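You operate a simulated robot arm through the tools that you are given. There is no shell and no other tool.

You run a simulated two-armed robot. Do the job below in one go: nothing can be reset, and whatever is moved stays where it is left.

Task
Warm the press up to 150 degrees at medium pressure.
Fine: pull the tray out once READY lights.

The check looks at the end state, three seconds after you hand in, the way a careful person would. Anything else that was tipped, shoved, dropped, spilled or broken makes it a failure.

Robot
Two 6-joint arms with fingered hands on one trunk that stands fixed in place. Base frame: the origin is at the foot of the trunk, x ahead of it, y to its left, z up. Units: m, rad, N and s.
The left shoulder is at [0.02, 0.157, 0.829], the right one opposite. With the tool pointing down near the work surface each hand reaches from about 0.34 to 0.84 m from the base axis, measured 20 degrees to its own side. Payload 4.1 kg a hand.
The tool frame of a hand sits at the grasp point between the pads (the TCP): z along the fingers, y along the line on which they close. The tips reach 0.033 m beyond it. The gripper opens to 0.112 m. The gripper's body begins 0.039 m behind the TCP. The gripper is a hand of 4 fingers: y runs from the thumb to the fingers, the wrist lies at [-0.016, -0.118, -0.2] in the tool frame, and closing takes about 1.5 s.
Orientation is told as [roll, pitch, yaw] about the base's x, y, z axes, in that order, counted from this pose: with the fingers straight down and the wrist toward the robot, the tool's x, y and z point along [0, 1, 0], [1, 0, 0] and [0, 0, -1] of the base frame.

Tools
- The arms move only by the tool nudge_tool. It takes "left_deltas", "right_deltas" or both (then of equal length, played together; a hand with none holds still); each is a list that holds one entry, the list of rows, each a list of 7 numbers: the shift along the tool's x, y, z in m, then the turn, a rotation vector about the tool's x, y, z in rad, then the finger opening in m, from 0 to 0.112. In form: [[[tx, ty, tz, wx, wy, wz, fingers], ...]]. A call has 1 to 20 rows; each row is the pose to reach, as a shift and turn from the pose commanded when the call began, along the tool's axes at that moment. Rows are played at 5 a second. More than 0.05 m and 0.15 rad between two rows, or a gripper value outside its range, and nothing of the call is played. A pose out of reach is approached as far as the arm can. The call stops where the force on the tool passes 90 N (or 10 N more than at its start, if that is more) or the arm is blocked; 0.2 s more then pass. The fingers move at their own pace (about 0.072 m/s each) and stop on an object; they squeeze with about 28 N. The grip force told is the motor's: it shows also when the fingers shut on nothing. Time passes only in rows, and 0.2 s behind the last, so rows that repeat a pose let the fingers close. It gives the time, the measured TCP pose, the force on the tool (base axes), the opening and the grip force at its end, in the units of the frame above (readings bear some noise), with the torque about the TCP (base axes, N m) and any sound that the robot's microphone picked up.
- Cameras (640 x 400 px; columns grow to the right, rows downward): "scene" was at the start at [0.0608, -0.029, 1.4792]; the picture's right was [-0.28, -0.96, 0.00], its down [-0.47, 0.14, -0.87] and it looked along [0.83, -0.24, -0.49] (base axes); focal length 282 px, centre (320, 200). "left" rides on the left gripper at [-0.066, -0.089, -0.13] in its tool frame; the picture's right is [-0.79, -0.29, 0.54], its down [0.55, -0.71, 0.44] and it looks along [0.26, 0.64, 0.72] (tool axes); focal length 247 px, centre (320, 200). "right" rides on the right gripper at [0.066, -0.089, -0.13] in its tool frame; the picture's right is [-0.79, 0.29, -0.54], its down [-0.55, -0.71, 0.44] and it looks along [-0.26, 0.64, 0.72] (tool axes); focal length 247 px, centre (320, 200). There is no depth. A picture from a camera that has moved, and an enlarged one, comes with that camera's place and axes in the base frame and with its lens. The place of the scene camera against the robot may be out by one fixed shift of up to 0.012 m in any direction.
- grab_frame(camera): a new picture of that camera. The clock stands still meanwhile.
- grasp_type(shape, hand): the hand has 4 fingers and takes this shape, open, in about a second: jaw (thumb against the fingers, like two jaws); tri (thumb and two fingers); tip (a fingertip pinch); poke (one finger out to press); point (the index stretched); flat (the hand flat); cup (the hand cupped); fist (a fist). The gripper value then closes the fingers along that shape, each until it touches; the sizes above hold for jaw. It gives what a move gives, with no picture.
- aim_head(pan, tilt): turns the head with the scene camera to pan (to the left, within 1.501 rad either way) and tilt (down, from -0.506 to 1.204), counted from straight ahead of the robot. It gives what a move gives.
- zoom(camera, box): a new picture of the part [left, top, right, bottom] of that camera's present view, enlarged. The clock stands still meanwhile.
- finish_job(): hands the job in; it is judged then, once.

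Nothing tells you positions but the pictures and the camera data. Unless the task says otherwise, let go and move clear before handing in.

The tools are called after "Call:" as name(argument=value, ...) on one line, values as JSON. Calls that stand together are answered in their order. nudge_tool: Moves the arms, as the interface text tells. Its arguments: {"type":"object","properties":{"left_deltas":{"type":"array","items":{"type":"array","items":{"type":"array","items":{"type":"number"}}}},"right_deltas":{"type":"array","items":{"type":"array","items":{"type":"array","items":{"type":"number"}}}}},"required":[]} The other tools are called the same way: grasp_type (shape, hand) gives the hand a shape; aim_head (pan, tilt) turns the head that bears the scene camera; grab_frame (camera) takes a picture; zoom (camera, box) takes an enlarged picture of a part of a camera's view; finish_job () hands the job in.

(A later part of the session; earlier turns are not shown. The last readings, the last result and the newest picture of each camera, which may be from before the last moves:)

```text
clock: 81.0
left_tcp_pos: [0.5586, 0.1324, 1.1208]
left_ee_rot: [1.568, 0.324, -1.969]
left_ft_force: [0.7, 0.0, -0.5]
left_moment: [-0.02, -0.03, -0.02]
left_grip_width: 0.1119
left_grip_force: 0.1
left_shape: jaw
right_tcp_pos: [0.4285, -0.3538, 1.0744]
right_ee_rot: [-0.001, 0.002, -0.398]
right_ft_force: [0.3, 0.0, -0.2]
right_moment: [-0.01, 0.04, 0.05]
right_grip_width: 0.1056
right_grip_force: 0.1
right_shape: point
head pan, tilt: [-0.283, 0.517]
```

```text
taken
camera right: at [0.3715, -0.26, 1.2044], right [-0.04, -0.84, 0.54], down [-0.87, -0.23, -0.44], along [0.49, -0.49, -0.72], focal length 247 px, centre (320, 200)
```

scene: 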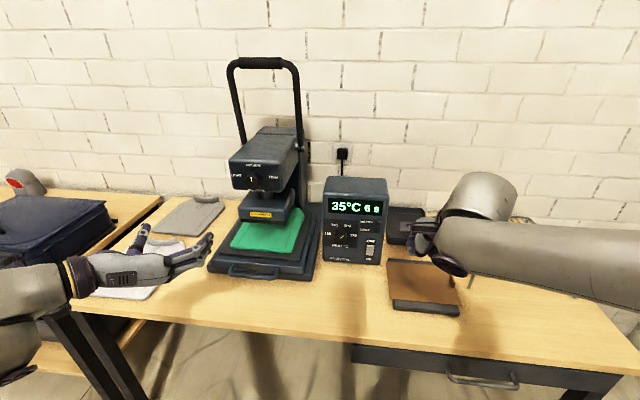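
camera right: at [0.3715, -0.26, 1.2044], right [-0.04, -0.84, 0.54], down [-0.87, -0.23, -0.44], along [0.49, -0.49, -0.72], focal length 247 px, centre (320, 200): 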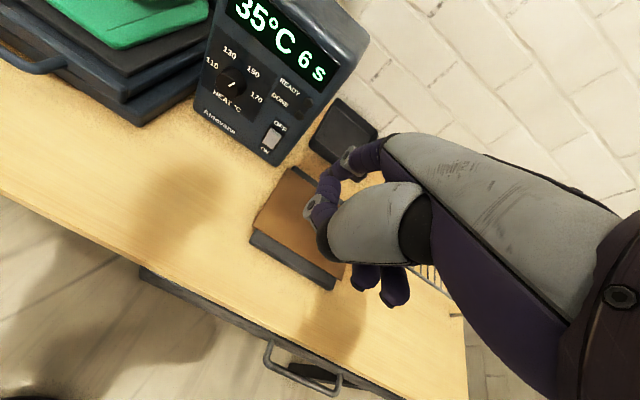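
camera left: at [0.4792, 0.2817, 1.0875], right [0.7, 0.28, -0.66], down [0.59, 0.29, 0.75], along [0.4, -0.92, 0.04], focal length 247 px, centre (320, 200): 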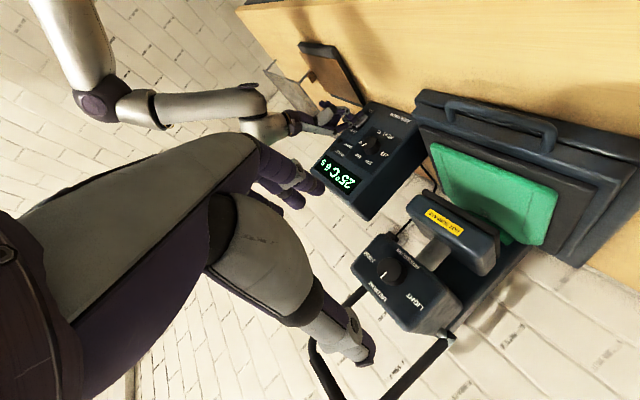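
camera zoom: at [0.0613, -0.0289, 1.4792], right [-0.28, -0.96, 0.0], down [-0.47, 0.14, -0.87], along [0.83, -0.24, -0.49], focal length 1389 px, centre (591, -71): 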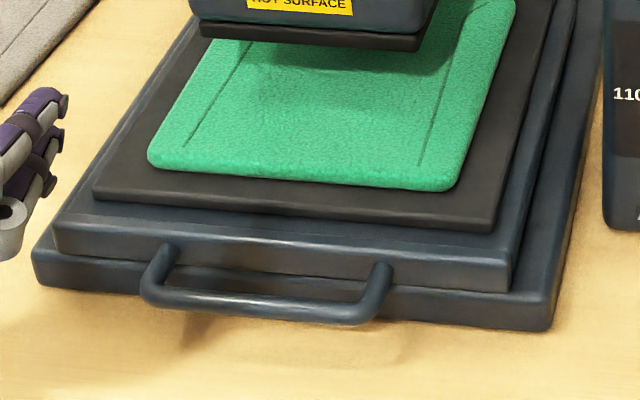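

The handle bar is at p·f ≈ 0.666, z ≈ 0.85, centred near (0.72, -0.005), with about 4 cm of clear gap behind it. I'll turn the left hand to fingers-down, back from the press, while it heats.

Call:
nudge_tool(left_deltas=[[[0.0028, 0.0025, -0.0025, 0.0649, -0.0903, -0.0903, 0.08], [0.0057, 0.0051, -0.0051, 0.1298, -0.1806, -0.1806, 0.08], [0.0085, 0.0076, -0.0076, 0.1946, -0.2709, -0.2709, 0.08], [0.0113, 0.0101, -0.0102, 0.2595, -0.3613, -0.3613, 0.08], [0.0142, 0.0127, -0.0127, 0.3244, -0.4516, -0.4516, 0.08], [0.017, 0.0152, -0.0153, 0.3893, -0.5419, -0.5419, 0.08], [0.0198, 0.0177, -0.0178, 0.4541, -0.6322, -0.6322, 0.08], [0.0227, 0.0203, -0.0204, 0.519, -0.7225, -0.7225, 0.08], [0.0255, 0.0228, -0.0229, 0.5839, -0.8128, -0.8128, 0.08], [0.0283, 0.0253, -0.0254, 0.6488, -0.9031, -0.9031, 0.08], [0.0311, 0.0278, -0.028, 0.7136, -0.9934, -0.9934, 0.08], [0.034, 0.0304, -0.0305, 0.7785, -1.0838, -1.0838, 0.08], [0.0368, 0.0329, -0.0331, 0.8434, -1.1741, -1.1741, 0.08], [0.0396, 0.0354, -0.0356, 0.9083, -1.2644, -1.2644, 0.08], [0.0425, 0.038, -0.0382, 0.9731, -1.3547, -1.3547, 0.08], [0.0453, 0.0405, -0.0407, 1.038, -1.445, -1.445, 0.08]]])

Call:
grab_frame(camera="scene")

Call:
grab_frame(camera="left")

```text
clock: 84.4
left_tcp_pos: [0.4988, 0.0978, 1.1509]
left_ee_rot: [-0.002, 0.004, -0.397]
left_ft_force: [-0.2, -0.3, 0.5]
left_moment: [-0.02, -0.04, -0.02]
left_grip_width: 0.08
left_grip_force: 0.0
left_shape: jaw
left hand out of reach, approached as far as the arm can: row 7, 8, 9, 10
right_tcp_pos: [0.4284, -0.3551, 1.0755]
right_ee_rot: [0.003, 0.0, -0.401]
right_ft_force: [-0.1, 0.4, -0.1]
right_moment: [0.01, 0.0, 0.01]
right_grip_width: 0.1052
right_grip_force: 0.0
right_shape: point
head pan, tilt: [-0.283, 0.517]
```

```text
taken
```

scene: 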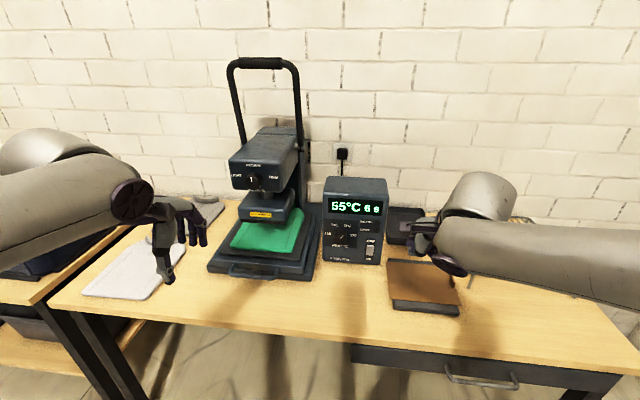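

```text
taken
camera left: at [0.3907, 0.0729, 1.2817], right [-0.57, -0.62, -0.54], down [-0.44, 0.78, -0.44], along [0.69, -0.01, -0.72], focal length 247 px, centre (320, 200)
```

left: 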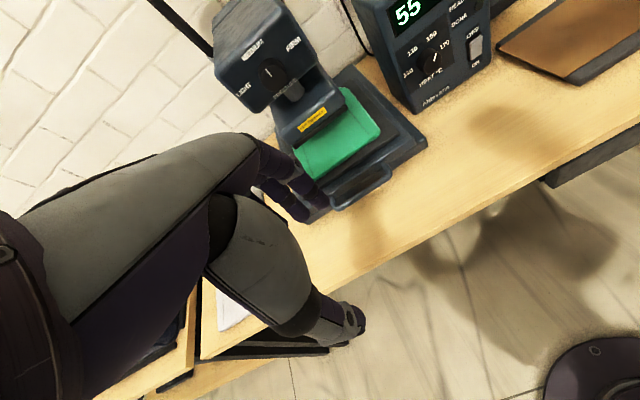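

Call:
nudge_tool(left_deltas=[[[-0.0014, 0.0347, 0.0244, 0, 0, 0, 0.07], [-0.0028, 0.0693, 0.0489, 0, 0, 0, 0.06], [-0.0042, 0.104, 0.0733, 0, 0, 0, 0.05], [-0.0055, 0.1387, 0.0977, 0, 0, 0, 0.042], [-0.0069, 0.1734, 0.1221, 0, 0, 0, 0.042], [-0.0083, 0.208, 0.1466, 0, 0, 0, 0.042], [-0.0097, 0.2427, 0.171, 0, 0, 0, 0.042]]])

Call:
grab_frame(camera="scene")

Call:
grab_frame(camera="left")

Call:
grab_frame(camera="right")

```text
clock: 86.0
left_tcp_pos: [0.7175, -0.0035, 0.9798]
left_ee_rot: [-0.001, 0.0, -0.396]
left_ft_force: [-0.2, -0.2, 0.9]
left_moment: [-0.01, 0.01, -0.01]
left_grip_width: 0.0423
left_grip_force: 0.0
left_shape: jaw
right_tcp_pos: [0.4281, -0.3545, 1.0751]
right_ee_rot: [0.0, 0.0, -0.398]
right_ft_force: [-0.2, 0.8, 0.0]
right_moment: [0.0, -0.01, 0.0]
right_grip_width: 0.1054
right_grip_force: 0.1
right_shape: point
head pan, tilt: [-0.283, 0.517]
```

```text
taken
```

scene: 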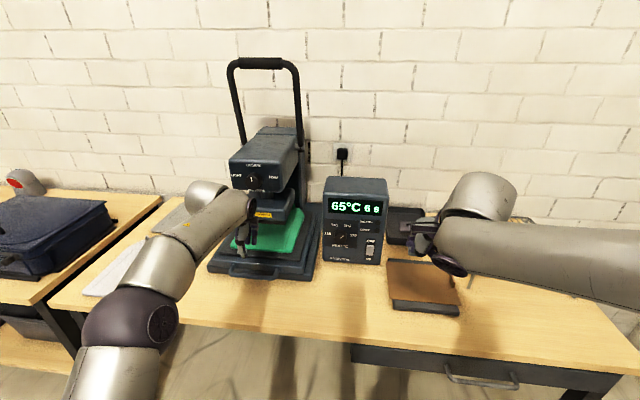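

```text
taken
camera left: at [0.6084, -0.0297, 1.1105], right [-0.57, -0.62, -0.54], down [-0.44, 0.78, -0.44], along [0.69, -0.01, -0.72], focal length 247 px, centre (320, 200)
```

left: 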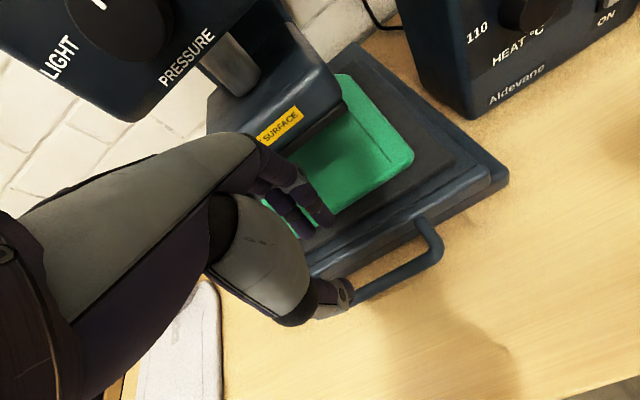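

```text
taken
camera right: at [0.3709, -0.2598, 1.2047], right [-0.04, -0.84, 0.54], down [-0.87, -0.23, -0.44], along [0.49, -0.49, -0.72], focal length 247 px, centre (320, 200)
```

right: 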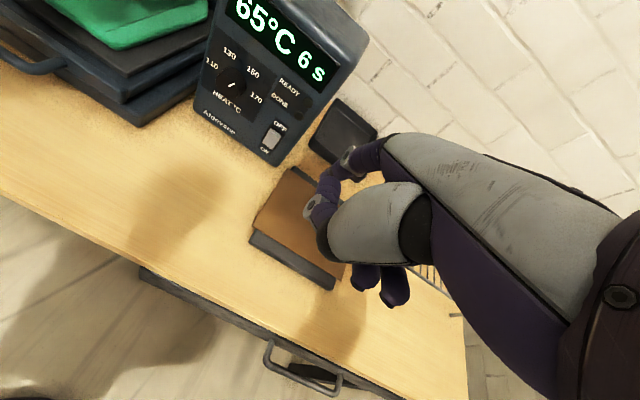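

The handle appears exactly where predicted. I'll zoom to check the gap behind the bar before lowering the fingers into it.

Call:
zoom(camera="left", box=[330, 190, 460, 310])

Call:
zoom(camera="scene", box=[190, 180, 330, 290])

```text
3.33 times, centred on (395, 250) of left
camera zoom: at [0.6084, -0.0297, 1.1105], right [-0.57, -0.62, -0.54], down [-0.44, 0.78, -0.44], along [0.69, -0.01, -0.72], focal length 823 px, centre (70, 33)
```

zoom: 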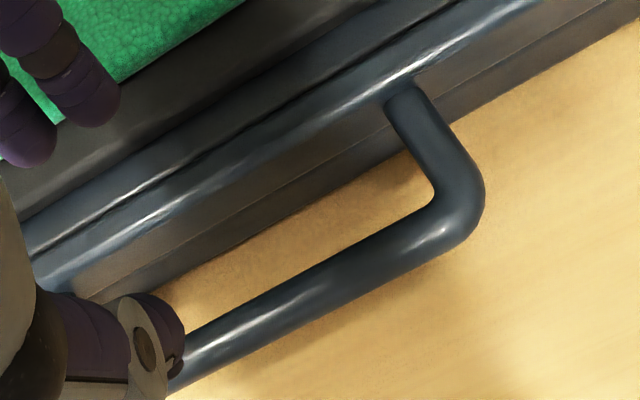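

```text
3.64 times, centred on (260, 235) of scene
camera zoom: at [0.0602, -0.0287, 1.4793], right [-0.28, -0.96, 0.0], down [-0.47, 0.14, -0.87], along [0.84, -0.24, -0.49], focal length 1026 px, centre (538, 73)
```

zoom: 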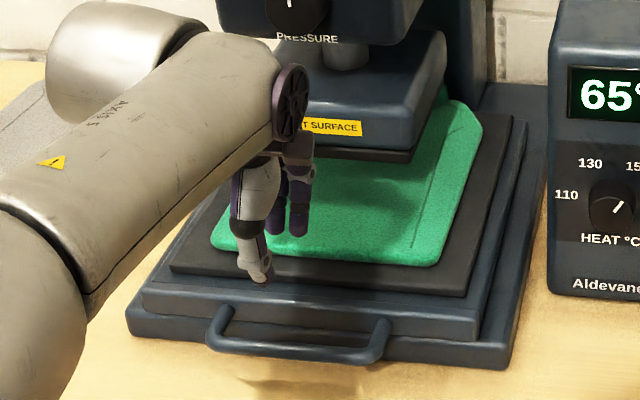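

The lane between bar and tray is about 3 cm, so I'll narrow the opening, shift slightly toward me, and lower to just above the bar to look again.

Call:
nudge_tool(left_deltas=[[[0, -0.0025, 0, 0, 0, 0, 0.03], [0, -0.005, 0.03, 0, 0, 0, 0.03], [0, -0.005, 0.06, 0, 0, 0, 0.03], [0, -0.005, 0.08, 0, 0, 0, 0.03]]])

Call:
grab_frame(camera="left")

Call:
zoom(camera="scene", box=[190, 180, 330, 290])

Call:
zoom(camera="left", box=[250, 170, 400, 340])

```text
clock: 87.0
left_tcp_pos: [0.7104, -0.003, 0.8999]
left_ee_rot: [-0.001, 0.001, -0.395]
left_ft_force: [-0.1, -0.1, -0.3]
left_moment: [0.01, 0.01, 0.03]
left_grip_width: 0.0302
left_grip_force: 0.0
left_shape: jaw
right_tcp_pos: [0.4275, -0.3548, 1.0754]
right_ee_rot: [0.002, 0.0, -0.399]
right_ft_force: [0.1, 0.1, -0.5]
right_moment: [0.02, 0.0, -0.03]
right_grip_width: 0.1057
right_grip_force: 0.0
right_shape: point
head pan, tilt: [-0.283, 0.517]
```

```text
taken
camera left: at [0.6028, -0.0278, 1.0301], right [-0.57, -0.62, -0.54], down [-0.44, 0.78, -0.44], along [0.69, -0.01, -0.72], focal length 247 px, centre (320, 200)
```

left: 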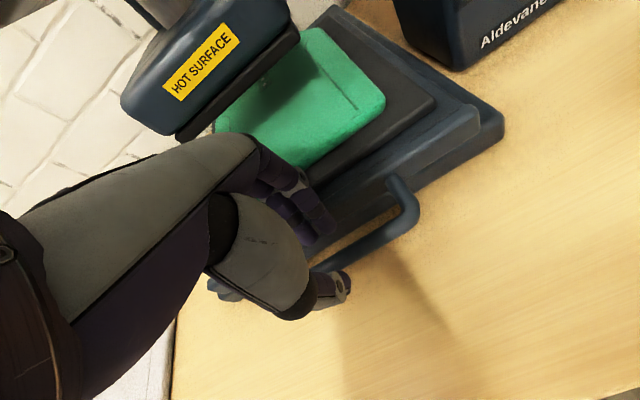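

```text
3.64 times, centred on (260, 235) of scene
camera zoom: at [0.0607, -0.029, 1.4792], right [-0.28, -0.96, 0.0], down [-0.47, 0.14, -0.87], along [0.83, -0.24, -0.49], focal length 1026 px, centre (538, 73)
```

zoom: 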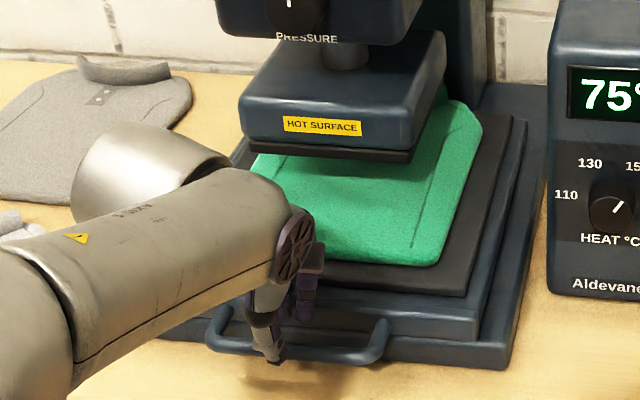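

```text
2.35 times, centred on (325, 255) of left
camera zoom: at [0.6028, -0.0278, 1.0301], right [-0.57, -0.62, -0.54], down [-0.44, 0.78, -0.44], along [0.69, -0.01, -0.72], focal length 581 px, centre (308, 71)
```

zoom: 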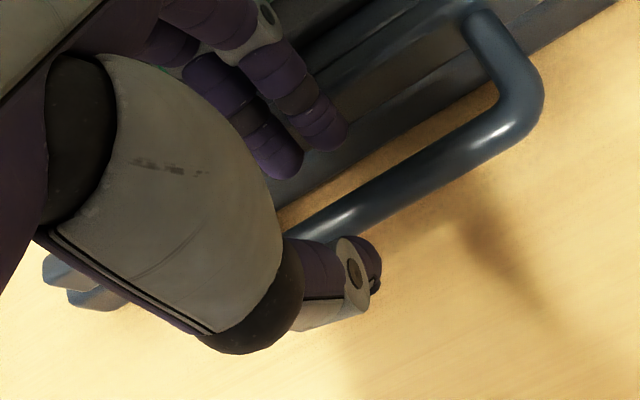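

The fingers line up with the lane and the thumb is clear in front of the bar. Lowering the rest in small steps.

Call:
nudge_tool(left_deltas=[[[0, 0.001, 0.012, 0, 0, 0, 0.03], [0, 0.001, 0.022, 0, 0, 0, 0.03], [0, 0.001, 0.032, 0, 0, 0, 0.03], [0, 0.001, 0.042, 0, 0, 0, 0.03]]])

Call:
zoom(camera="left", box=[250, 150, 420, 340])

Call:
zoom(camera="scene", box=[190, 180, 390, 300])

```text
clock: 88.0
left_tcp_pos: [0.7162, -0.004, 0.872]
left_ee_rot: [0.003, -0.026, -0.397]
left_ft_force: [-27.9, -0.4, 64.1]
left_moment: [-0.2, -2.33, -0.05]
left_grip_width: 0.029
left_grip_force: 0.1
left_shape: jaw
right_tcp_pos: [0.4263, -0.3539, 1.076]
right_ee_rot: [0.002, -0.002, -0.401]
right_ft_force: [0.7, -0.1, -0.3]
right_moment: [0.01, 0.01, -0.03]
right_grip_width: 0.1055
right_grip_force: 0.0
right_shape: point
head pan, tilt: [-0.283, 0.517]
```

```text
2.11 times, centred on (335, 245) of left
camera zoom: at [0.6056, -0.0278, 0.9997], right [-0.56, -0.62, -0.55], down [-0.43, 0.78, -0.45], along [0.71, -0.02, -0.7], focal length 520 px, centre (288, 105)
```

zoom: 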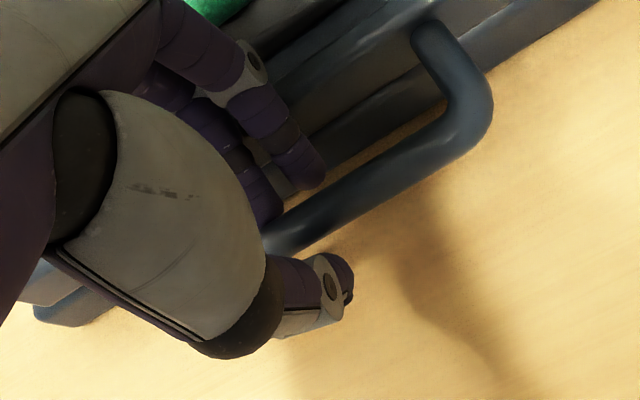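

```text
3.20 times, centred on (290, 240) of scene
camera zoom: at [0.0577, -0.029, 1.4794], right [-0.28, -0.96, 0.0], down [-0.47, 0.14, -0.87], along [0.84, -0.24, -0.49], focal length 903 px, centre (416, 72)
```

zoom: 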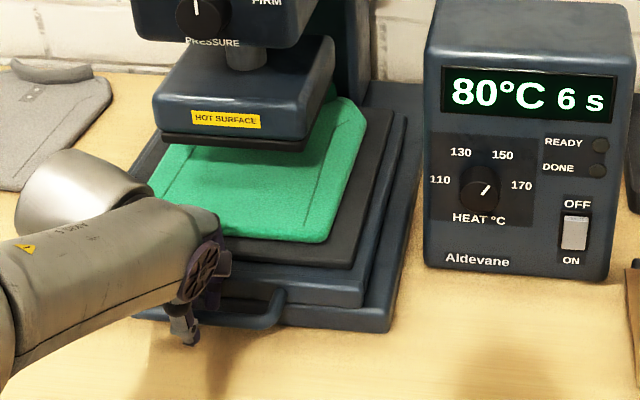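

The knuckles are bearing on the tray's top edge: the reading is 64 N upward. I'll lift off right away and check that nothing moved.

Call:
nudge_tool(left_deltas=[[[0, 0, -0.03, 0, 0, 0, 0.03], [0, 0, -0.06, 0, 0, 0, 0.03], [0, 0, -0.08, 0, 0, 0, 0.03]]])

Call:
grab_frame(camera="left")

Call:
zoom(camera="scene", box=[190, 160, 390, 300])

```text
clock: 88.8
left_tcp_pos: [0.7139, -0.0038, 0.9347]
left_ee_rot: [-0.002, 0.003, -0.398]
left_ft_force: [0.4, 0.0, 0.5]
left_moment: [0.02, -0.01, -0.03]
left_grip_width: 0.0302
left_grip_force: 0.0
left_shape: jaw
right_tcp_pos: [0.428, -0.3541, 1.0738]
right_ee_rot: [0.002, 0.0, -0.401]
right_ft_force: [-0.1, -0.2, -1.2]
right_moment: [-0.02, 0.01, -0.03]
right_grip_width: 0.1059
right_grip_force: 0.2
right_shape: point
head pan, tilt: [-0.283, 0.517]
```

```text
taken
camera left: at [0.6058, -0.0292, 1.0653], right [-0.57, -0.62, -0.54], down [-0.44, 0.79, -0.43], along [0.69, -0.01, -0.72], focal length 247 px, centre (320, 200)
```

left: 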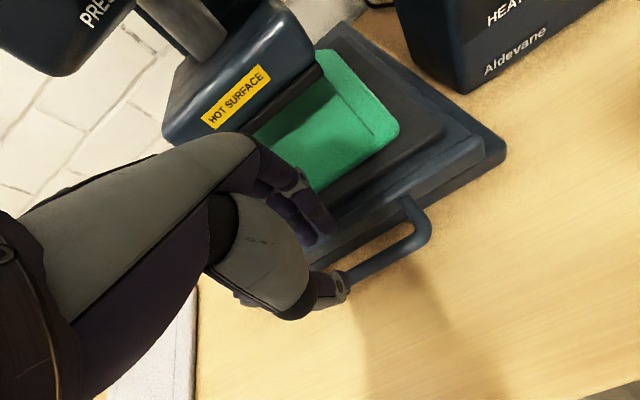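

```text
2.86 times, centred on (290, 230) of scene
camera zoom: at [0.0609, -0.0289, 1.4792], right [-0.28, -0.96, 0.0], down [-0.47, 0.14, -0.87], along [0.83, -0.24, -0.49], focal length 806 px, centre (406, 114)
```

zoom: 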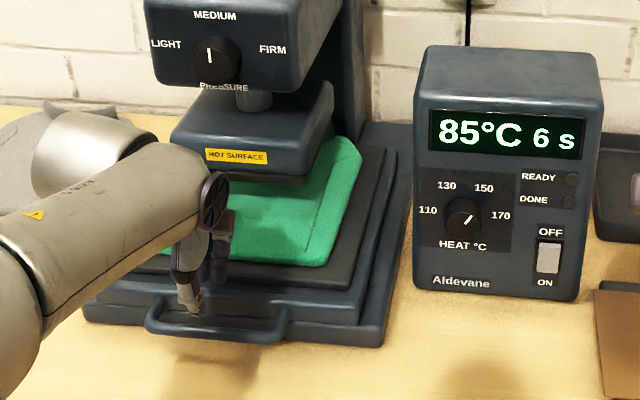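

Nothing moved, and READY is still off. I'll tilt the hand about 24° so the finger runs vertically into the gap, with its knuckle above the tray.

Call:
nudge_tool(left_deltas=[[[0, -0.005, 0, -0.14, 0, 0, 0.03], [0, -0.01, 0.0, -0.28, 0, 0, 0.03], [0, -0.0137, 0.003, -0.42, 0, 0, 0.03], [0, -0.0137, 0.003, -0.42, 0, 0, 0.03]]])

Call:
zoom(camera="left", box=[230, 120, 450, 340])

Call:
zoom(camera="scene", box=[190, 160, 390, 300])

```text
clock: 89.8
left_tcp_pos: [0.7216, 0.0111, 0.9509]
left_ee_rot: [0.025, -0.359, -0.364]
left_ft_force: [-0.3, 0.9, -0.2]
left_moment: [-0.01, -0.01, -0.01]
left_grip_width: 0.0302
left_grip_force: 0.0
left_shape: jaw
left hand out of reach, approached as far as the arm can: row 2, 3, 4
right_tcp_pos: [0.4285, -0.3536, 1.0753]
right_ee_rot: [0.0, 0.0, -0.4]
right_ft_force: [0.5, -0.3, 0.2]
right_moment: [-0.06, 0.03, -0.03]
right_grip_width: 0.1057
right_grip_force: 0.0
right_shape: point
head pan, tilt: [-0.283, 0.517]
```

```text
1.82 times, centred on (340, 230) of left
camera zoom: at [0.5763, -0.008, 1.0398], right [-0.34, -0.7, -0.62], down [-0.28, 0.71, -0.64], along [0.9, -0.04, -0.44], focal length 449 px, centre (284, 146)
```

zoom: 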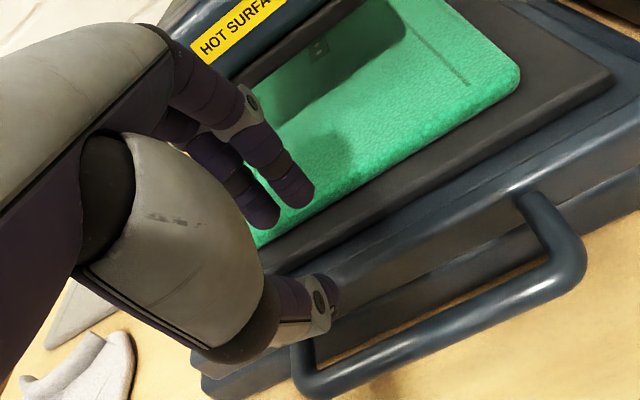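

```text
2.86 times, centred on (290, 230) of scene
camera zoom: at [0.061, -0.0285, 1.4792], right [-0.28, -0.96, 0.0], down [-0.47, 0.14, -0.87], along [0.83, -0.24, -0.49], focal length 806 px, centre (406, 114)
```

zoom: 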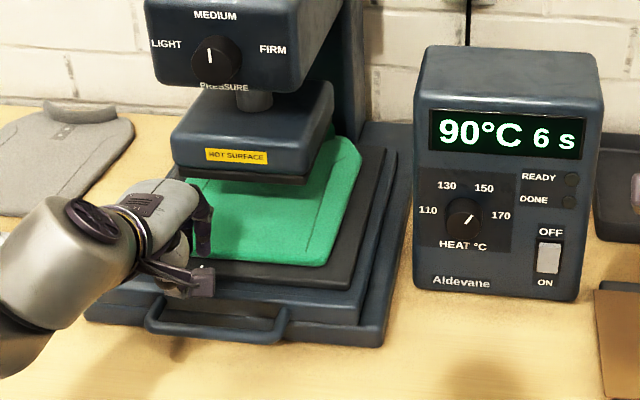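

The arm can't hold that tilt here. The stretched index runs nearly straight down in the fingers-down pose, with the rest of the hand above and behind it, so it should hook behind the bar cleanly. I'll back off, level the hand, and switch to point.

Call:
nudge_tool(left_deltas=[[[0.0017, -0.025, -0.02, 0.06, -0.005, 0.007, 0.03], [0.0034, -0.05, -0.04, 0.16, -0.014, 0.017, 0.03], [0.005, -0.075, -0.055, 0.26, -0.022, 0.028, 0.03], [0.0068, -0.0935, -0.0658, 0.358, -0.031, 0.039, 0.03], [0.0068, -0.0935, -0.0658, 0.358, -0.031, 0.039, 0.03]]])

Call:
grasp_type(hand="left", shape="point")

Call:
grab_frame(camera="left")

Call:
grab_frame(camera="scene")

Call:
grab_frame(camera="right")

```text
clock: 91.0
left_tcp_pos: [0.6013, 0.0521, 0.9556]
left_ee_rot: [-0.021, -0.059, -0.442]
left_ft_force: [-0.6, 0.1, 0.5]
left_moment: [-0.02, 0.0, 0.03]
left_grip_width: 0.0303
left_grip_force: 0.1
left_shape: jaw
left hand out of reach, approached as far as the arm can: row 1, 4
right_tcp_pos: [0.4285, -0.3549, 1.0756]
right_ee_rot: [0.003, 0.001, -0.399]
right_ft_force: [0.5, -0.1, -0.5]
right_moment: [0.0, 0.01, 0.0]
right_grip_width: 0.1055
right_grip_force: 0.2
right_shape: point
head pan, tilt: [-0.283, 0.517]
```

```text
clock: 91.9
left_tcp_pos: [0.6006, 0.0524, 0.9552]
left_ee_rot: [-0.02, -0.06, -0.44]
left_ft_force: [0.8, -0.9, -0.1]
left_moment: [0.02, 0.03, -0.01]
left_grip_width: 0.1056
left_grip_force: 0.1
left_shape: point
right_tcp_pos: [0.4275, -0.3546, 1.0752]
right_ee_rot: [0.003, 0.0, -0.401]
right_ft_force: [0.0, -0.1, 0.0]
right_moment: [0.02, -0.01, -0.01]
right_grip_width: 0.1056
right_grip_force: 0.1
right_shape: point
head pan, tilt: [-0.283, 0.517]
```

```text
taken
camera left: at [0.4859, 0.0365, 1.0812], right [-0.57, -0.62, -0.54], down [-0.39, 0.78, -0.49], along [0.72, -0.07, -0.69], focal length 247 px, centre (320, 200)
```

left: 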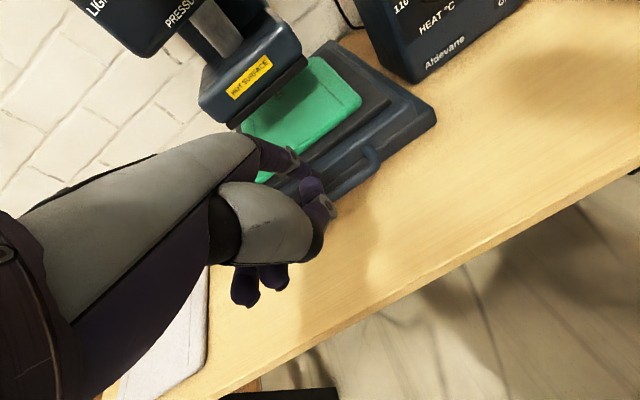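

```text
taken
```

scene: 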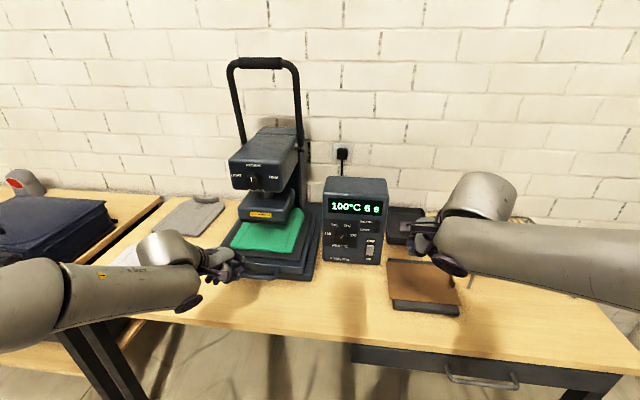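

```text
taken
camera right: at [0.3714, -0.2601, 1.2044], right [-0.04, -0.84, 0.54], down [-0.87, -0.23, -0.44], along [0.49, -0.49, -0.72], focal length 247 px, centre (320, 200)
```

right: 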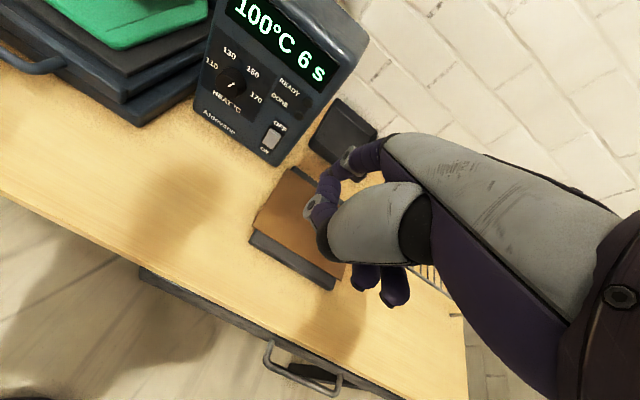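

Call:
nudge_tool(left_deltas=[[[0.006, 0.022, 0.013, 0.03, 0.011, -0.021, 0.1], [0.0129, 0.045, 0.0275, 0.0597, 0.0213, -0.0415, 0.1], [0.0129, 0.045, 0.0275, 0.0597, 0.0213, -0.0415, 0.1]]])

Call:
zoom(camera="left", box=[240, 110, 430, 280])

Call:
zoom(camera="scene", box=[170, 190, 330, 300])

```text
clock: 92.7
left_tcp_pos: [0.6518, 0.0448, 0.9313]
left_ee_rot: [-0.002, -0.001, -0.401]
left_ft_force: [0.2, 0.5, -1.1]
left_moment: [0.0, 0.04, -0.02]
left_grip_width: 0.1058
left_grip_force: 0.1
left_shape: point
right_tcp_pos: [0.4285, -0.3549, 1.0758]
right_ee_rot: [0.003, 0.0, -0.4]
right_ft_force: [-0.5, -0.4, -0.2]
right_moment: [0.02, -0.02, 0.04]
right_grip_width: 0.1057
right_grip_force: 0.0
right_shape: point
head pan, tilt: [-0.283, 0.517]
```

```text
2.35 times, centred on (335, 195) of left
camera zoom: at [0.5436, 0.0193, 1.0618], right [-0.57, -0.62, -0.54], down [-0.44, 0.79, -0.44], along [0.69, -0.01, -0.72], focal length 581 px, centre (285, 212)
```

zoom: 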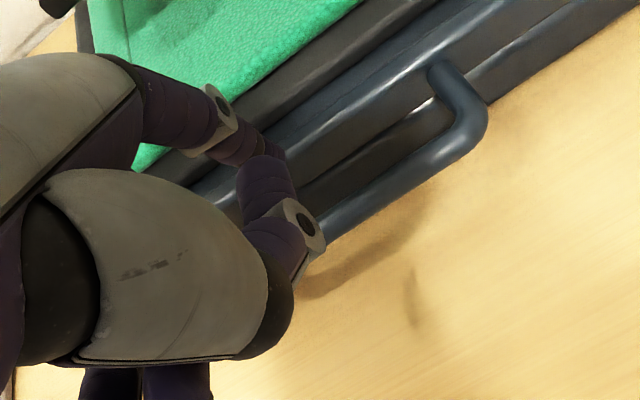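

```text
3.64 times, centred on (250, 245) of scene
camera zoom: at [0.0607, -0.0289, 1.4792], right [-0.28, -0.96, 0.0], down [-0.47, 0.14, -0.87], along [0.83, -0.24, -0.49], focal length 1026 px, centre (574, 36)
```

zoom: 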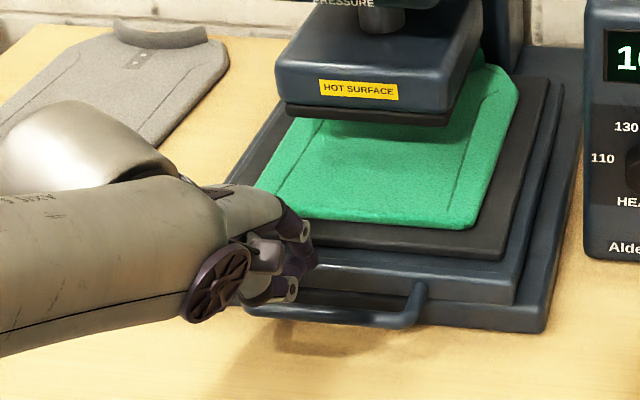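

The index tip position matches the mirrored estimate. I'll move it over the gap and lower it behind the bar in small steps.

Call:
nudge_tool(left_deltas=[[[0, 0.0265, 0, 0, 0, 0, 0.1], [0, 0.0265, 0.02, 0, 0, 0, 0.1], [0, 0.0265, 0.036, 0, 0, 0, 0.1], [0, 0.0265, 0.048, 0, 0, 0, 0.1]]])

Call:
zoom(camera="left", box=[240, 110, 430, 280])

Call:
zoom(camera="scene", box=[170, 190, 400, 300])

```text
clock: 93.7
left_tcp_pos: [0.675, 0.0342, 0.8825]
left_ee_rot: [-0.002, -0.002, -0.399]
left_ft_force: [-0.9, -0.7, 0.2]
left_moment: [-0.01, 0.0, -0.01]
left_grip_width: 0.1056
left_grip_force: 0.0
left_shape: point
right_tcp_pos: [0.4283, -0.354, 1.0752]
right_ee_rot: [0.003, 0.0, -0.4]
right_ft_force: [-0.4, -0.1, -0.4]
right_moment: [0.01, -0.04, 0.02]
right_grip_width: 0.1056
right_grip_force: 0.0
right_shape: point
head pan, tilt: [-0.283, 0.517]
```

```text
2.35 times, centred on (335, 195) of left
camera zoom: at [0.5654, 0.008, 1.0123], right [-0.57, -0.62, -0.54], down [-0.44, 0.79, -0.44], along [0.69, -0.01, -0.72], focal length 581 px, centre (285, 212)
```

zoom: 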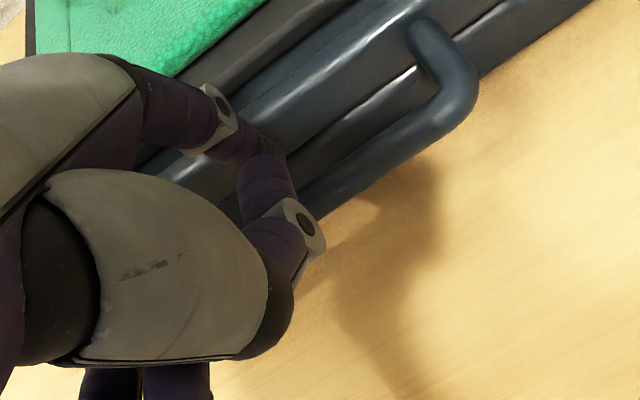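

```text
2.78 times, centred on (285, 245) of scene
camera zoom: at [0.0607, -0.029, 1.4792], right [-0.28, -0.96, 0.0], down [-0.47, 0.14, -0.87], along [0.83, -0.24, -0.49], focal length 785 px, centre (417, 75)
```

zoom: 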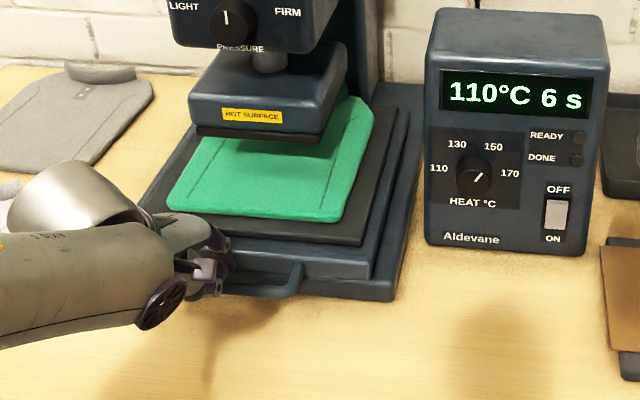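

Call:
nudge_tool(left_deltas=[[[0, 0, 0.007, 0, 0, 0, 0.1], [0, 0, 0.012, 0, 0, 0, 0.1], [0, 0, 0.017, 0, 0, 0, 0.1]]])

Call:
zoom(camera="left", box=[240, 110, 430, 280])

Call:
zoom(camera="scene", box=[190, 220, 310, 300])

```text
clock: 94.5
left_tcp_pos: [0.6734, 0.0328, 0.8651]
left_ee_rot: [-0.002, -0.001, -0.399]
left_ft_force: [0.7, 0.8, 0.4]
left_moment: [0.03, 0.02, 0.02]
left_grip_width: 0.1055
left_grip_force: 0.2
left_shape: point
right_tcp_pos: [0.4289, -0.3551, 1.0735]
right_ee_rot: [0.001, -0.001, -0.4]
right_ft_force: [-0.2, -0.2, 0.9]
right_moment: [0.0, -0.01, -0.01]
right_grip_width: 0.1054
right_grip_force: 0.1
right_shape: point
head pan, tilt: [-0.283, 0.517]
```

```text
2.35 times, centred on (335, 195) of left
camera zoom: at [0.5653, 0.0078, 0.9957], right [-0.57, -0.62, -0.54], down [-0.44, 0.78, -0.44], along [0.69, -0.01, -0.72], focal length 581 px, centre (285, 212)
```

zoom: 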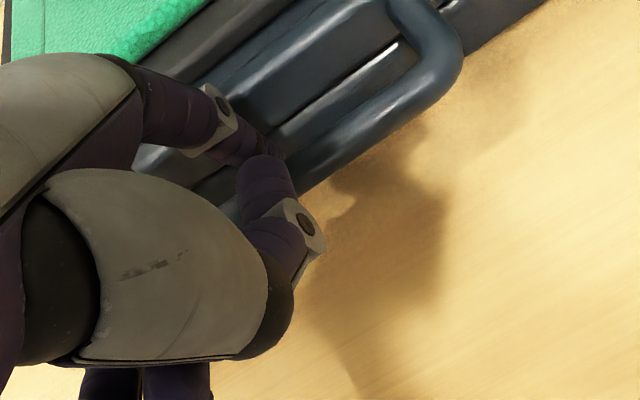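

```text
5.00 times, centred on (250, 260) of scene
camera zoom: at [0.0608, -0.029, 1.4792], right [-0.28, -0.96, 0.0], down [-0.47, 0.14, -0.87], along [0.83, -0.24, -0.49], focal length 1411 px, centre (670, -100)
```

zoom: 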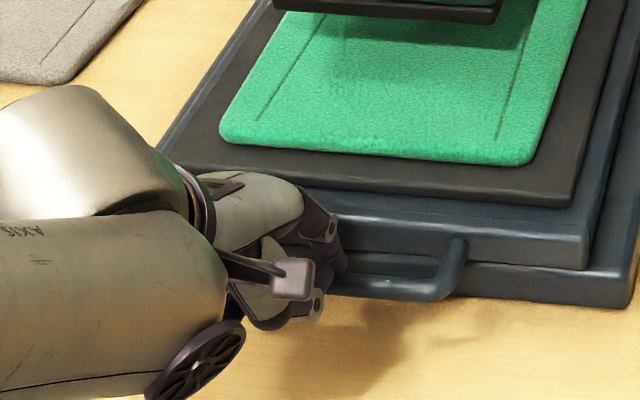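

The fingertip is in the gap behind the bar with no contact force. Now I'll hold still and wait for READY.

Call:
nudge_tool(left_deltas=[[[0, 0, 0.001, 0, 0, 0, 0.1], [0, 0, 0.001, 0, 0, 0, 0.1], [0, 0, 0.001, 0, 0, 0, 0.1], [0, 0, 0.001, 0, 0, 0, 0.1], [0, 0, 0.001, 0, 0, 0, 0.1], [0, 0, 0.001, 0, 0, 0, 0.1], [0, 0, 0.001, 0, 0, 0, 0.1], [0, 0, 0.001, 0, 0, 0, 0.1], [0, 0, 0.001, 0, 0, 0, 0.1], [0, 0, 0.001, 0, 0, 0, 0.1], [0, 0, 0.001, 0, 0, 0, 0.1], [0, 0, 0.001, 0, 0, 0, 0.1], [0, 0, 0.001, 0, 0, 0, 0.1], [0, 0, 0.001, 0, 0, 0, 0.1], [0, 0, 0.001, 0, 0, 0, 0.1], [0, 0, 0.001, 0, 0, 0, 0.1], [0, 0, 0.001, 0, 0, 0, 0.1], [0, 0, 0.001, 0, 0, 0, 0.1], [0, 0, 0.001, 0, 0, 0, 0.1], [0, 0, 0.001, 0, 0, 0, 0.1]]])

Call:
nudge_tool(left_deltas=[[[0, 0, 0, 0, 0, 0, 0.1], [0, 0, 0, 0, 0, 0, 0.1], [0, 0, 0, 0, 0, 0, 0.1], [0, 0, 0, 0, 0, 0, 0.1], [0, 0, 0, 0, 0, 0, 0.1], [0, 0, 0, 0, 0, 0, 0.1], [0, 0, 0, 0, 0, 0, 0.1], [0, 0, 0, 0, 0, 0, 0.1], [0, 0, 0, 0, 0, 0, 0.1], [0, 0, 0, 0, 0, 0, 0.1], [0, 0, 0, 0, 0, 0, 0.1], [0, 0, 0, 0, 0, 0, 0.1]]])

Call:
zoom(camera="scene", box=[310, 165, 410, 275])

```text
clock: 98.7
left_tcp_pos: [0.6729, 0.0332, 0.8656]
left_ee_rot: [-0.002, 0.0, -0.398]
left_ft_force: [0.3, 0.0, -0.3]
left_moment: [0.0, 0.01, 0.02]
left_grip_width: 0.1058
left_grip_force: 0.0
left_shape: point
right_tcp_pos: [0.4288, -0.3542, 1.0746]
right_ee_rot: [0.002, -0.001, -0.4]
right_ft_force: [-0.5, 0.1, 0.0]
right_moment: [0.0, -0.01, -0.01]
right_grip_width: 0.1059
right_grip_force: 0.0
right_shape: point
head pan, tilt: [-0.283, 0.517]
```

```text
clock: 101.3
left_tcp_pos: [0.6734, 0.0335, 0.866]
left_ee_rot: [-0.001, -0.001, -0.399]
left_ft_force: [0.9, -0.1, 0.3]
left_moment: [-0.03, -0.01, -0.02]
left_grip_width: 0.1058
left_grip_force: 0.0
left_shape: point
right_tcp_pos: [0.4288, -0.3545, 1.0738]
right_ee_rot: [0.002, 0.001, -0.4]
right_ft_force: [0.0, 0.2, 0.3]
right_moment: [0.0, -0.03, 0.0]
right_grip_width: 0.1057
right_grip_force: 0.1
right_shape: point
head pan, tilt: [-0.283, 0.517]
```

```text
3.64 times, centred on (360, 220) of scene
camera zoom: at [0.0608, -0.029, 1.4792], right [-0.28, -0.96, 0.0], down [-0.47, 0.14, -0.87], along [0.83, -0.24, -0.49], focal length 1026 px, centre (174, 127)
```

zoom: 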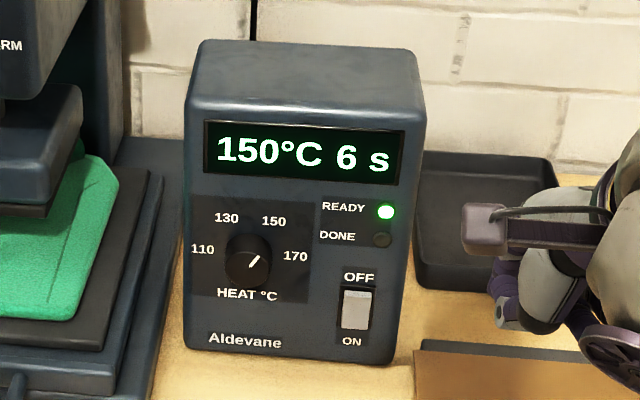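

READY is lit at 150°C. Pulling the tray straight out, gently at first.

Call:
nudge_tool(left_deltas=[[[0, -0.01, 0, 0, 0, 0, 0.1], [0, -0.02, 0, 0, 0, 0, 0.1], [0, -0.03, 0, 0, 0, 0, 0.1], [0, -0.04, 0, 0, 0, 0, 0.1], [0, -0.05, 0, 0, 0, 0, 0.1]]])

Call:
grab_frame(camera="scene")

Call:
grab_frame(camera="left")

```text
clock: 102.5
left_tcp_pos: [0.6266, 0.0536, 0.8653]
left_ee_rot: [0.0, 0.001, -0.397]
left_ft_force: [0.6, 0.2, 1.2]
left_moment: [-0.05, -0.04, 0.07]
left_grip_width: 0.0
left_grip_force: 0.2
left_shape: point
right_tcp_pos: [0.428, -0.3539, 1.0744]
right_ee_rot: [0.002, 0.001, -0.399]
right_ft_force: [0.1, -0.9, 0.2]
right_moment: [0.02, -0.01, -0.01]
right_grip_width: 0.1056
right_grip_force: 0.1
right_shape: point
head pan, tilt: [-0.283, 0.517]
```

```text
taken
```

scene: 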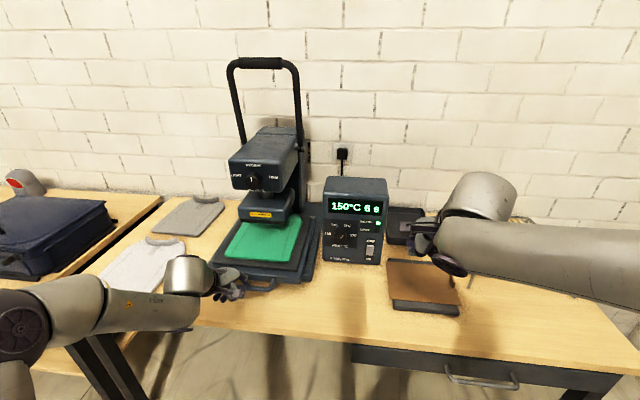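

```text
taken
camera left: at [0.5189, 0.0277, 0.9945], right [-0.57, -0.62, -0.54], down [-0.44, 0.78, -0.44], along [0.69, -0.01, -0.72], focal length 247 px, centre (320, 200)
```

left: 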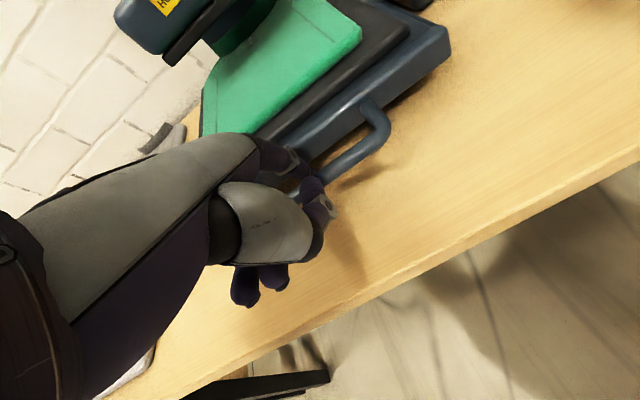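

The tray is sliding out smoothly with the garment on it, at almost no force. Continuing.

Call:
nudge_tool(left_deltas=[[[0, -0.012, 0, 0, 0, 0, 0], [0, -0.024, 0, 0, 0, 0, 0], [0, -0.036, 0, 0, 0, 0, 0], [0, -0.048, 0, 0, 0, 0, 0], [0, -0.06, 0, 0, 0, 0, 0], [0, -0.07, 0, 0, 0, 0, 0]]])

Call:
grab_frame(camera="scene")

Call:
grab_frame(camera="left")

```text
clock: 103.9
left_tcp_pos: [0.5635, 0.0828, 0.8656]
left_ee_rot: [-0.001, 0.0, -0.398]
left_ft_force: [0.1, 0.0, 0.1]
left_moment: [-0.01, 0.0, -0.02]
left_grip_width: 0.0
left_grip_force: 0.0
left_shape: point
right_tcp_pos: [0.4289, -0.3561, 1.0741]
right_ee_rot: [0.003, 0.002, -0.401]
right_ft_force: [-0.4, -0.7, 0.4]
right_moment: [-0.01, 0.01, 0.0]
right_grip_width: 0.1056
right_grip_force: 0.1
right_shape: point
head pan, tilt: [-0.283, 0.517]
```

```text
taken
```

scene: 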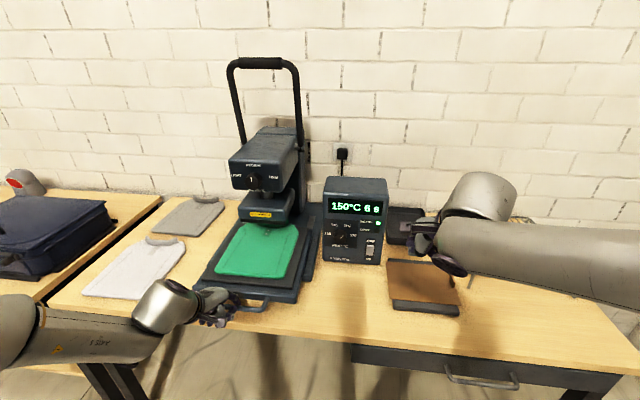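

```text
taken
camera left: at [0.4548, 0.056, 0.9958], right [-0.57, -0.62, -0.54], down [-0.44, 0.79, -0.44], along [0.69, -0.01, -0.72], focal length 247 px, centre (320, 200)
```

left: 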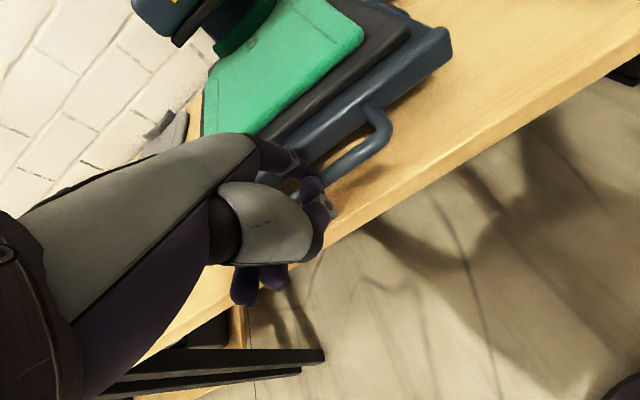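

Call:
nudge_tool(left_deltas=[[[0, -0.008, 0, 0, 0, 0, 0], [0, -0.016, 0, 0, 0, 0, 0], [0, -0.024, 0, 0, 0, 0, 0], [0, -0.03, 0, 0, 0, 0, 0]]])

Call:
zoom(camera="scene", box=[180, 180, 340, 320])

```text
clock: 104.9
left_tcp_pos: [0.5331, 0.0932, 0.8656]
left_ee_rot: [-0.002, 0.002, -0.4]
left_ft_force: [0.9, 0.4, 1.2]
left_moment: [-0.01, -0.02, 0.06]
left_grip_width: 0.0001
left_grip_force: 0.1
left_shape: point
right_tcp_pos: [0.4282, -0.3558, 1.0753]
right_ee_rot: [0.003, -0.002, -0.4]
right_ft_force: [-0.2, -0.2, -0.5]
right_moment: [-0.01, 0.01, 0.03]
right_grip_width: 0.1056
right_grip_force: 0.0
right_shape: point
head pan, tilt: [-0.283, 0.517]
```

```text
2.86 times, centred on (260, 250) of scene
camera zoom: at [0.0609, -0.029, 1.4792], right [-0.28, -0.96, 0.0], down [-0.47, 0.14, -0.87], along [0.83, -0.24, -0.49], focal length 806 px, centre (491, 57)
```

zoom: 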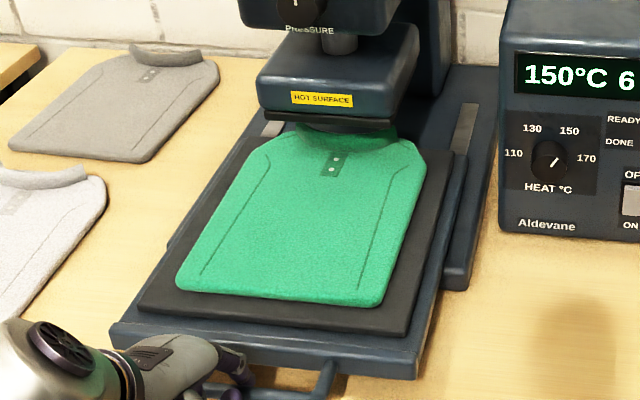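

The tray runs on rails, with about 14 cm pulled so far. I'll continue in small steps until it meets its stop.

Call:
nudge_tool(left_deltas=[[[0, -0.006, 0, 0, 0, 0, 0], [0, -0.012, 0, 0, 0, 0, 0], [0, -0.018, 0, 0, 0, 0, 0]]])

Call:
zoom(camera="scene", box=[180, 180, 340, 320])

```text
clock: 105.7
left_tcp_pos: [0.5164, 0.0996, 0.8656]
left_ee_rot: [0.0, -0.001, -0.398]
left_ft_force: [0.8, -0.4, 1.2]
left_moment: [-0.02, -0.07, 0.07]
left_grip_width: 0.0
left_grip_force: 0.0
left_shape: point
right_tcp_pos: [0.4288, -0.3548, 1.0756]
right_ee_rot: [0.001, 0.001, -0.4]
right_ft_force: [-0.1, -0.5, 0.1]
right_moment: [0.02, -0.01, 0.0]
right_grip_width: 0.1058
right_grip_force: 0.1
right_shape: point
head pan, tilt: [-0.283, 0.517]
```

```text
2.86 times, centred on (260, 250) of scene
camera zoom: at [0.0609, -0.029, 1.4792], right [-0.28, -0.96, 0.0], down [-0.47, 0.14, -0.87], along [0.83, -0.24, -0.49], focal length 806 px, centre (491, 57)
```

zoom: 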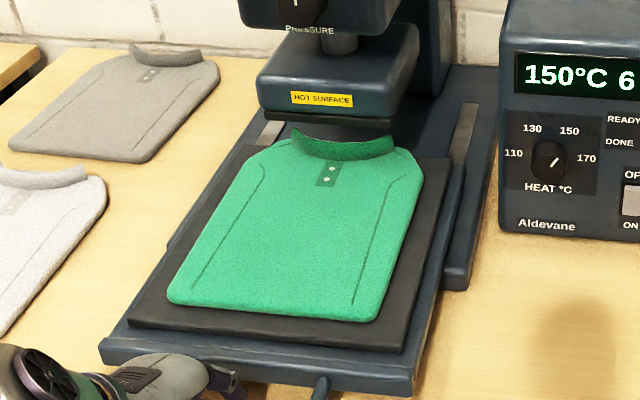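

Call:
nudge_tool(left_deltas=[[[0, -0.006, 0, 0, 0, 0, 0], [0, -0.012, 0, 0, 0, 0, 0], [0, -0.018, 0, 0, 0, 0, 0], [0, -0.022, 0, 0, 0, 0, 0]]])

Call:
grab_frame(camera="scene")

Call:
grab_frame(camera="left")

```text
clock: 106.7
left_tcp_pos: [0.4972, 0.1078, 0.8652]
left_ee_rot: [-0.001, 0.0, -0.401]
left_ft_force: [0.9, -0.9, -0.2]
left_moment: [-0.01, -0.04, 0.02]
left_grip_width: 0.0002
left_grip_force: 0.1
left_shape: point
right_tcp_pos: [0.4285, -0.354, 1.0764]
right_ee_rot: [0.001, 0.0, -0.398]
right_ft_force: [0.5, 0.6, 0.3]
right_moment: [0.02, -0.02, 0.03]
right_grip_width: 0.1057
right_grip_force: 0.0
right_shape: point
head pan, tilt: [-0.283, 0.517]
```

```text
taken
```

scene: 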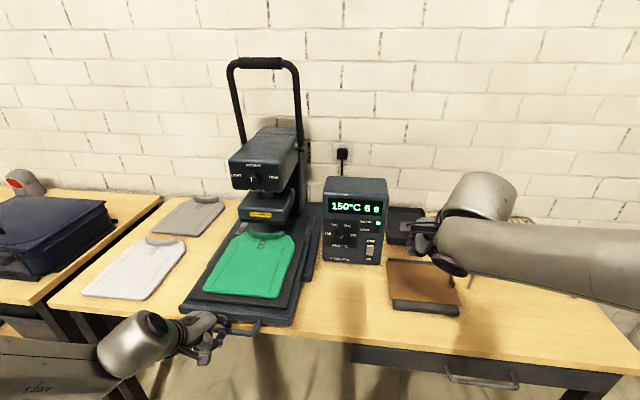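

```text
taken
camera left: at [0.3898, 0.0825, 0.9961], right [-0.57, -0.62, -0.54], down [-0.44, 0.79, -0.44], along [0.69, -0.01, -0.72], focal length 247 px, centre (320, 200)
```

left: 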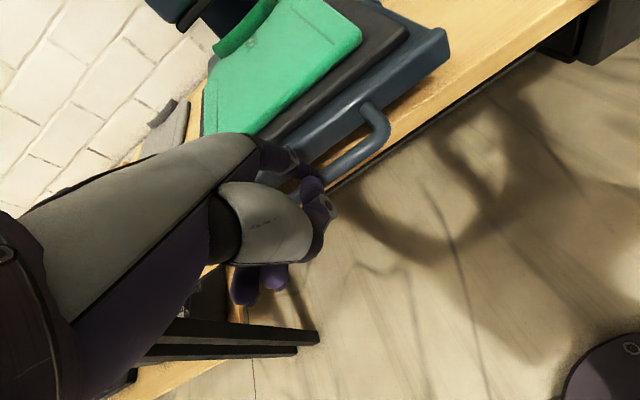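

Call:
nudge_tool(left_deltas=[[[0, -0.005, 0, 0, 0, 0, 0], [0, -0.01, 0, 0, 0, 0, 0], [0, -0.015, 0, 0, 0, 0, 0], [0, -0.02, 0, 0, 0, 0, 0]]])

Call:
zoom(camera="scene", box=[170, 180, 340, 340])

```text
clock: 107.7
left_tcp_pos: [0.4797, 0.1143, 0.8653]
left_ee_rot: [0.002, 0.002, -0.398]
left_ft_force: [1.5, -0.6, 1.6]
left_moment: [-0.05, -0.14, 0.03]
left_grip_width: 0.0
left_grip_force: 0.1
left_shape: point
right_tcp_pos: [0.4283, -0.3547, 1.0749]
right_ee_rot: [0.003, -0.001, -0.399]
right_ft_force: [-0.8, -0.4, -0.5]
right_moment: [0.03, 0.0, -0.03]
right_grip_width: 0.1053
right_grip_force: 0.1
right_shape: point
head pan, tilt: [-0.283, 0.517]
```

```text
2.50 times, centred on (255, 260) of scene
camera zoom: at [0.0608, -0.029, 1.4792], right [-0.28, -0.96, 0.0], down [-0.47, 0.14, -0.87], along [0.83, -0.24, -0.49], focal length 705 px, centre (482, 50)
```

zoom: 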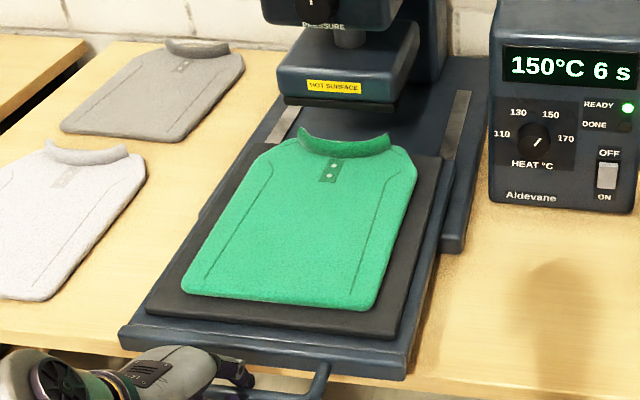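

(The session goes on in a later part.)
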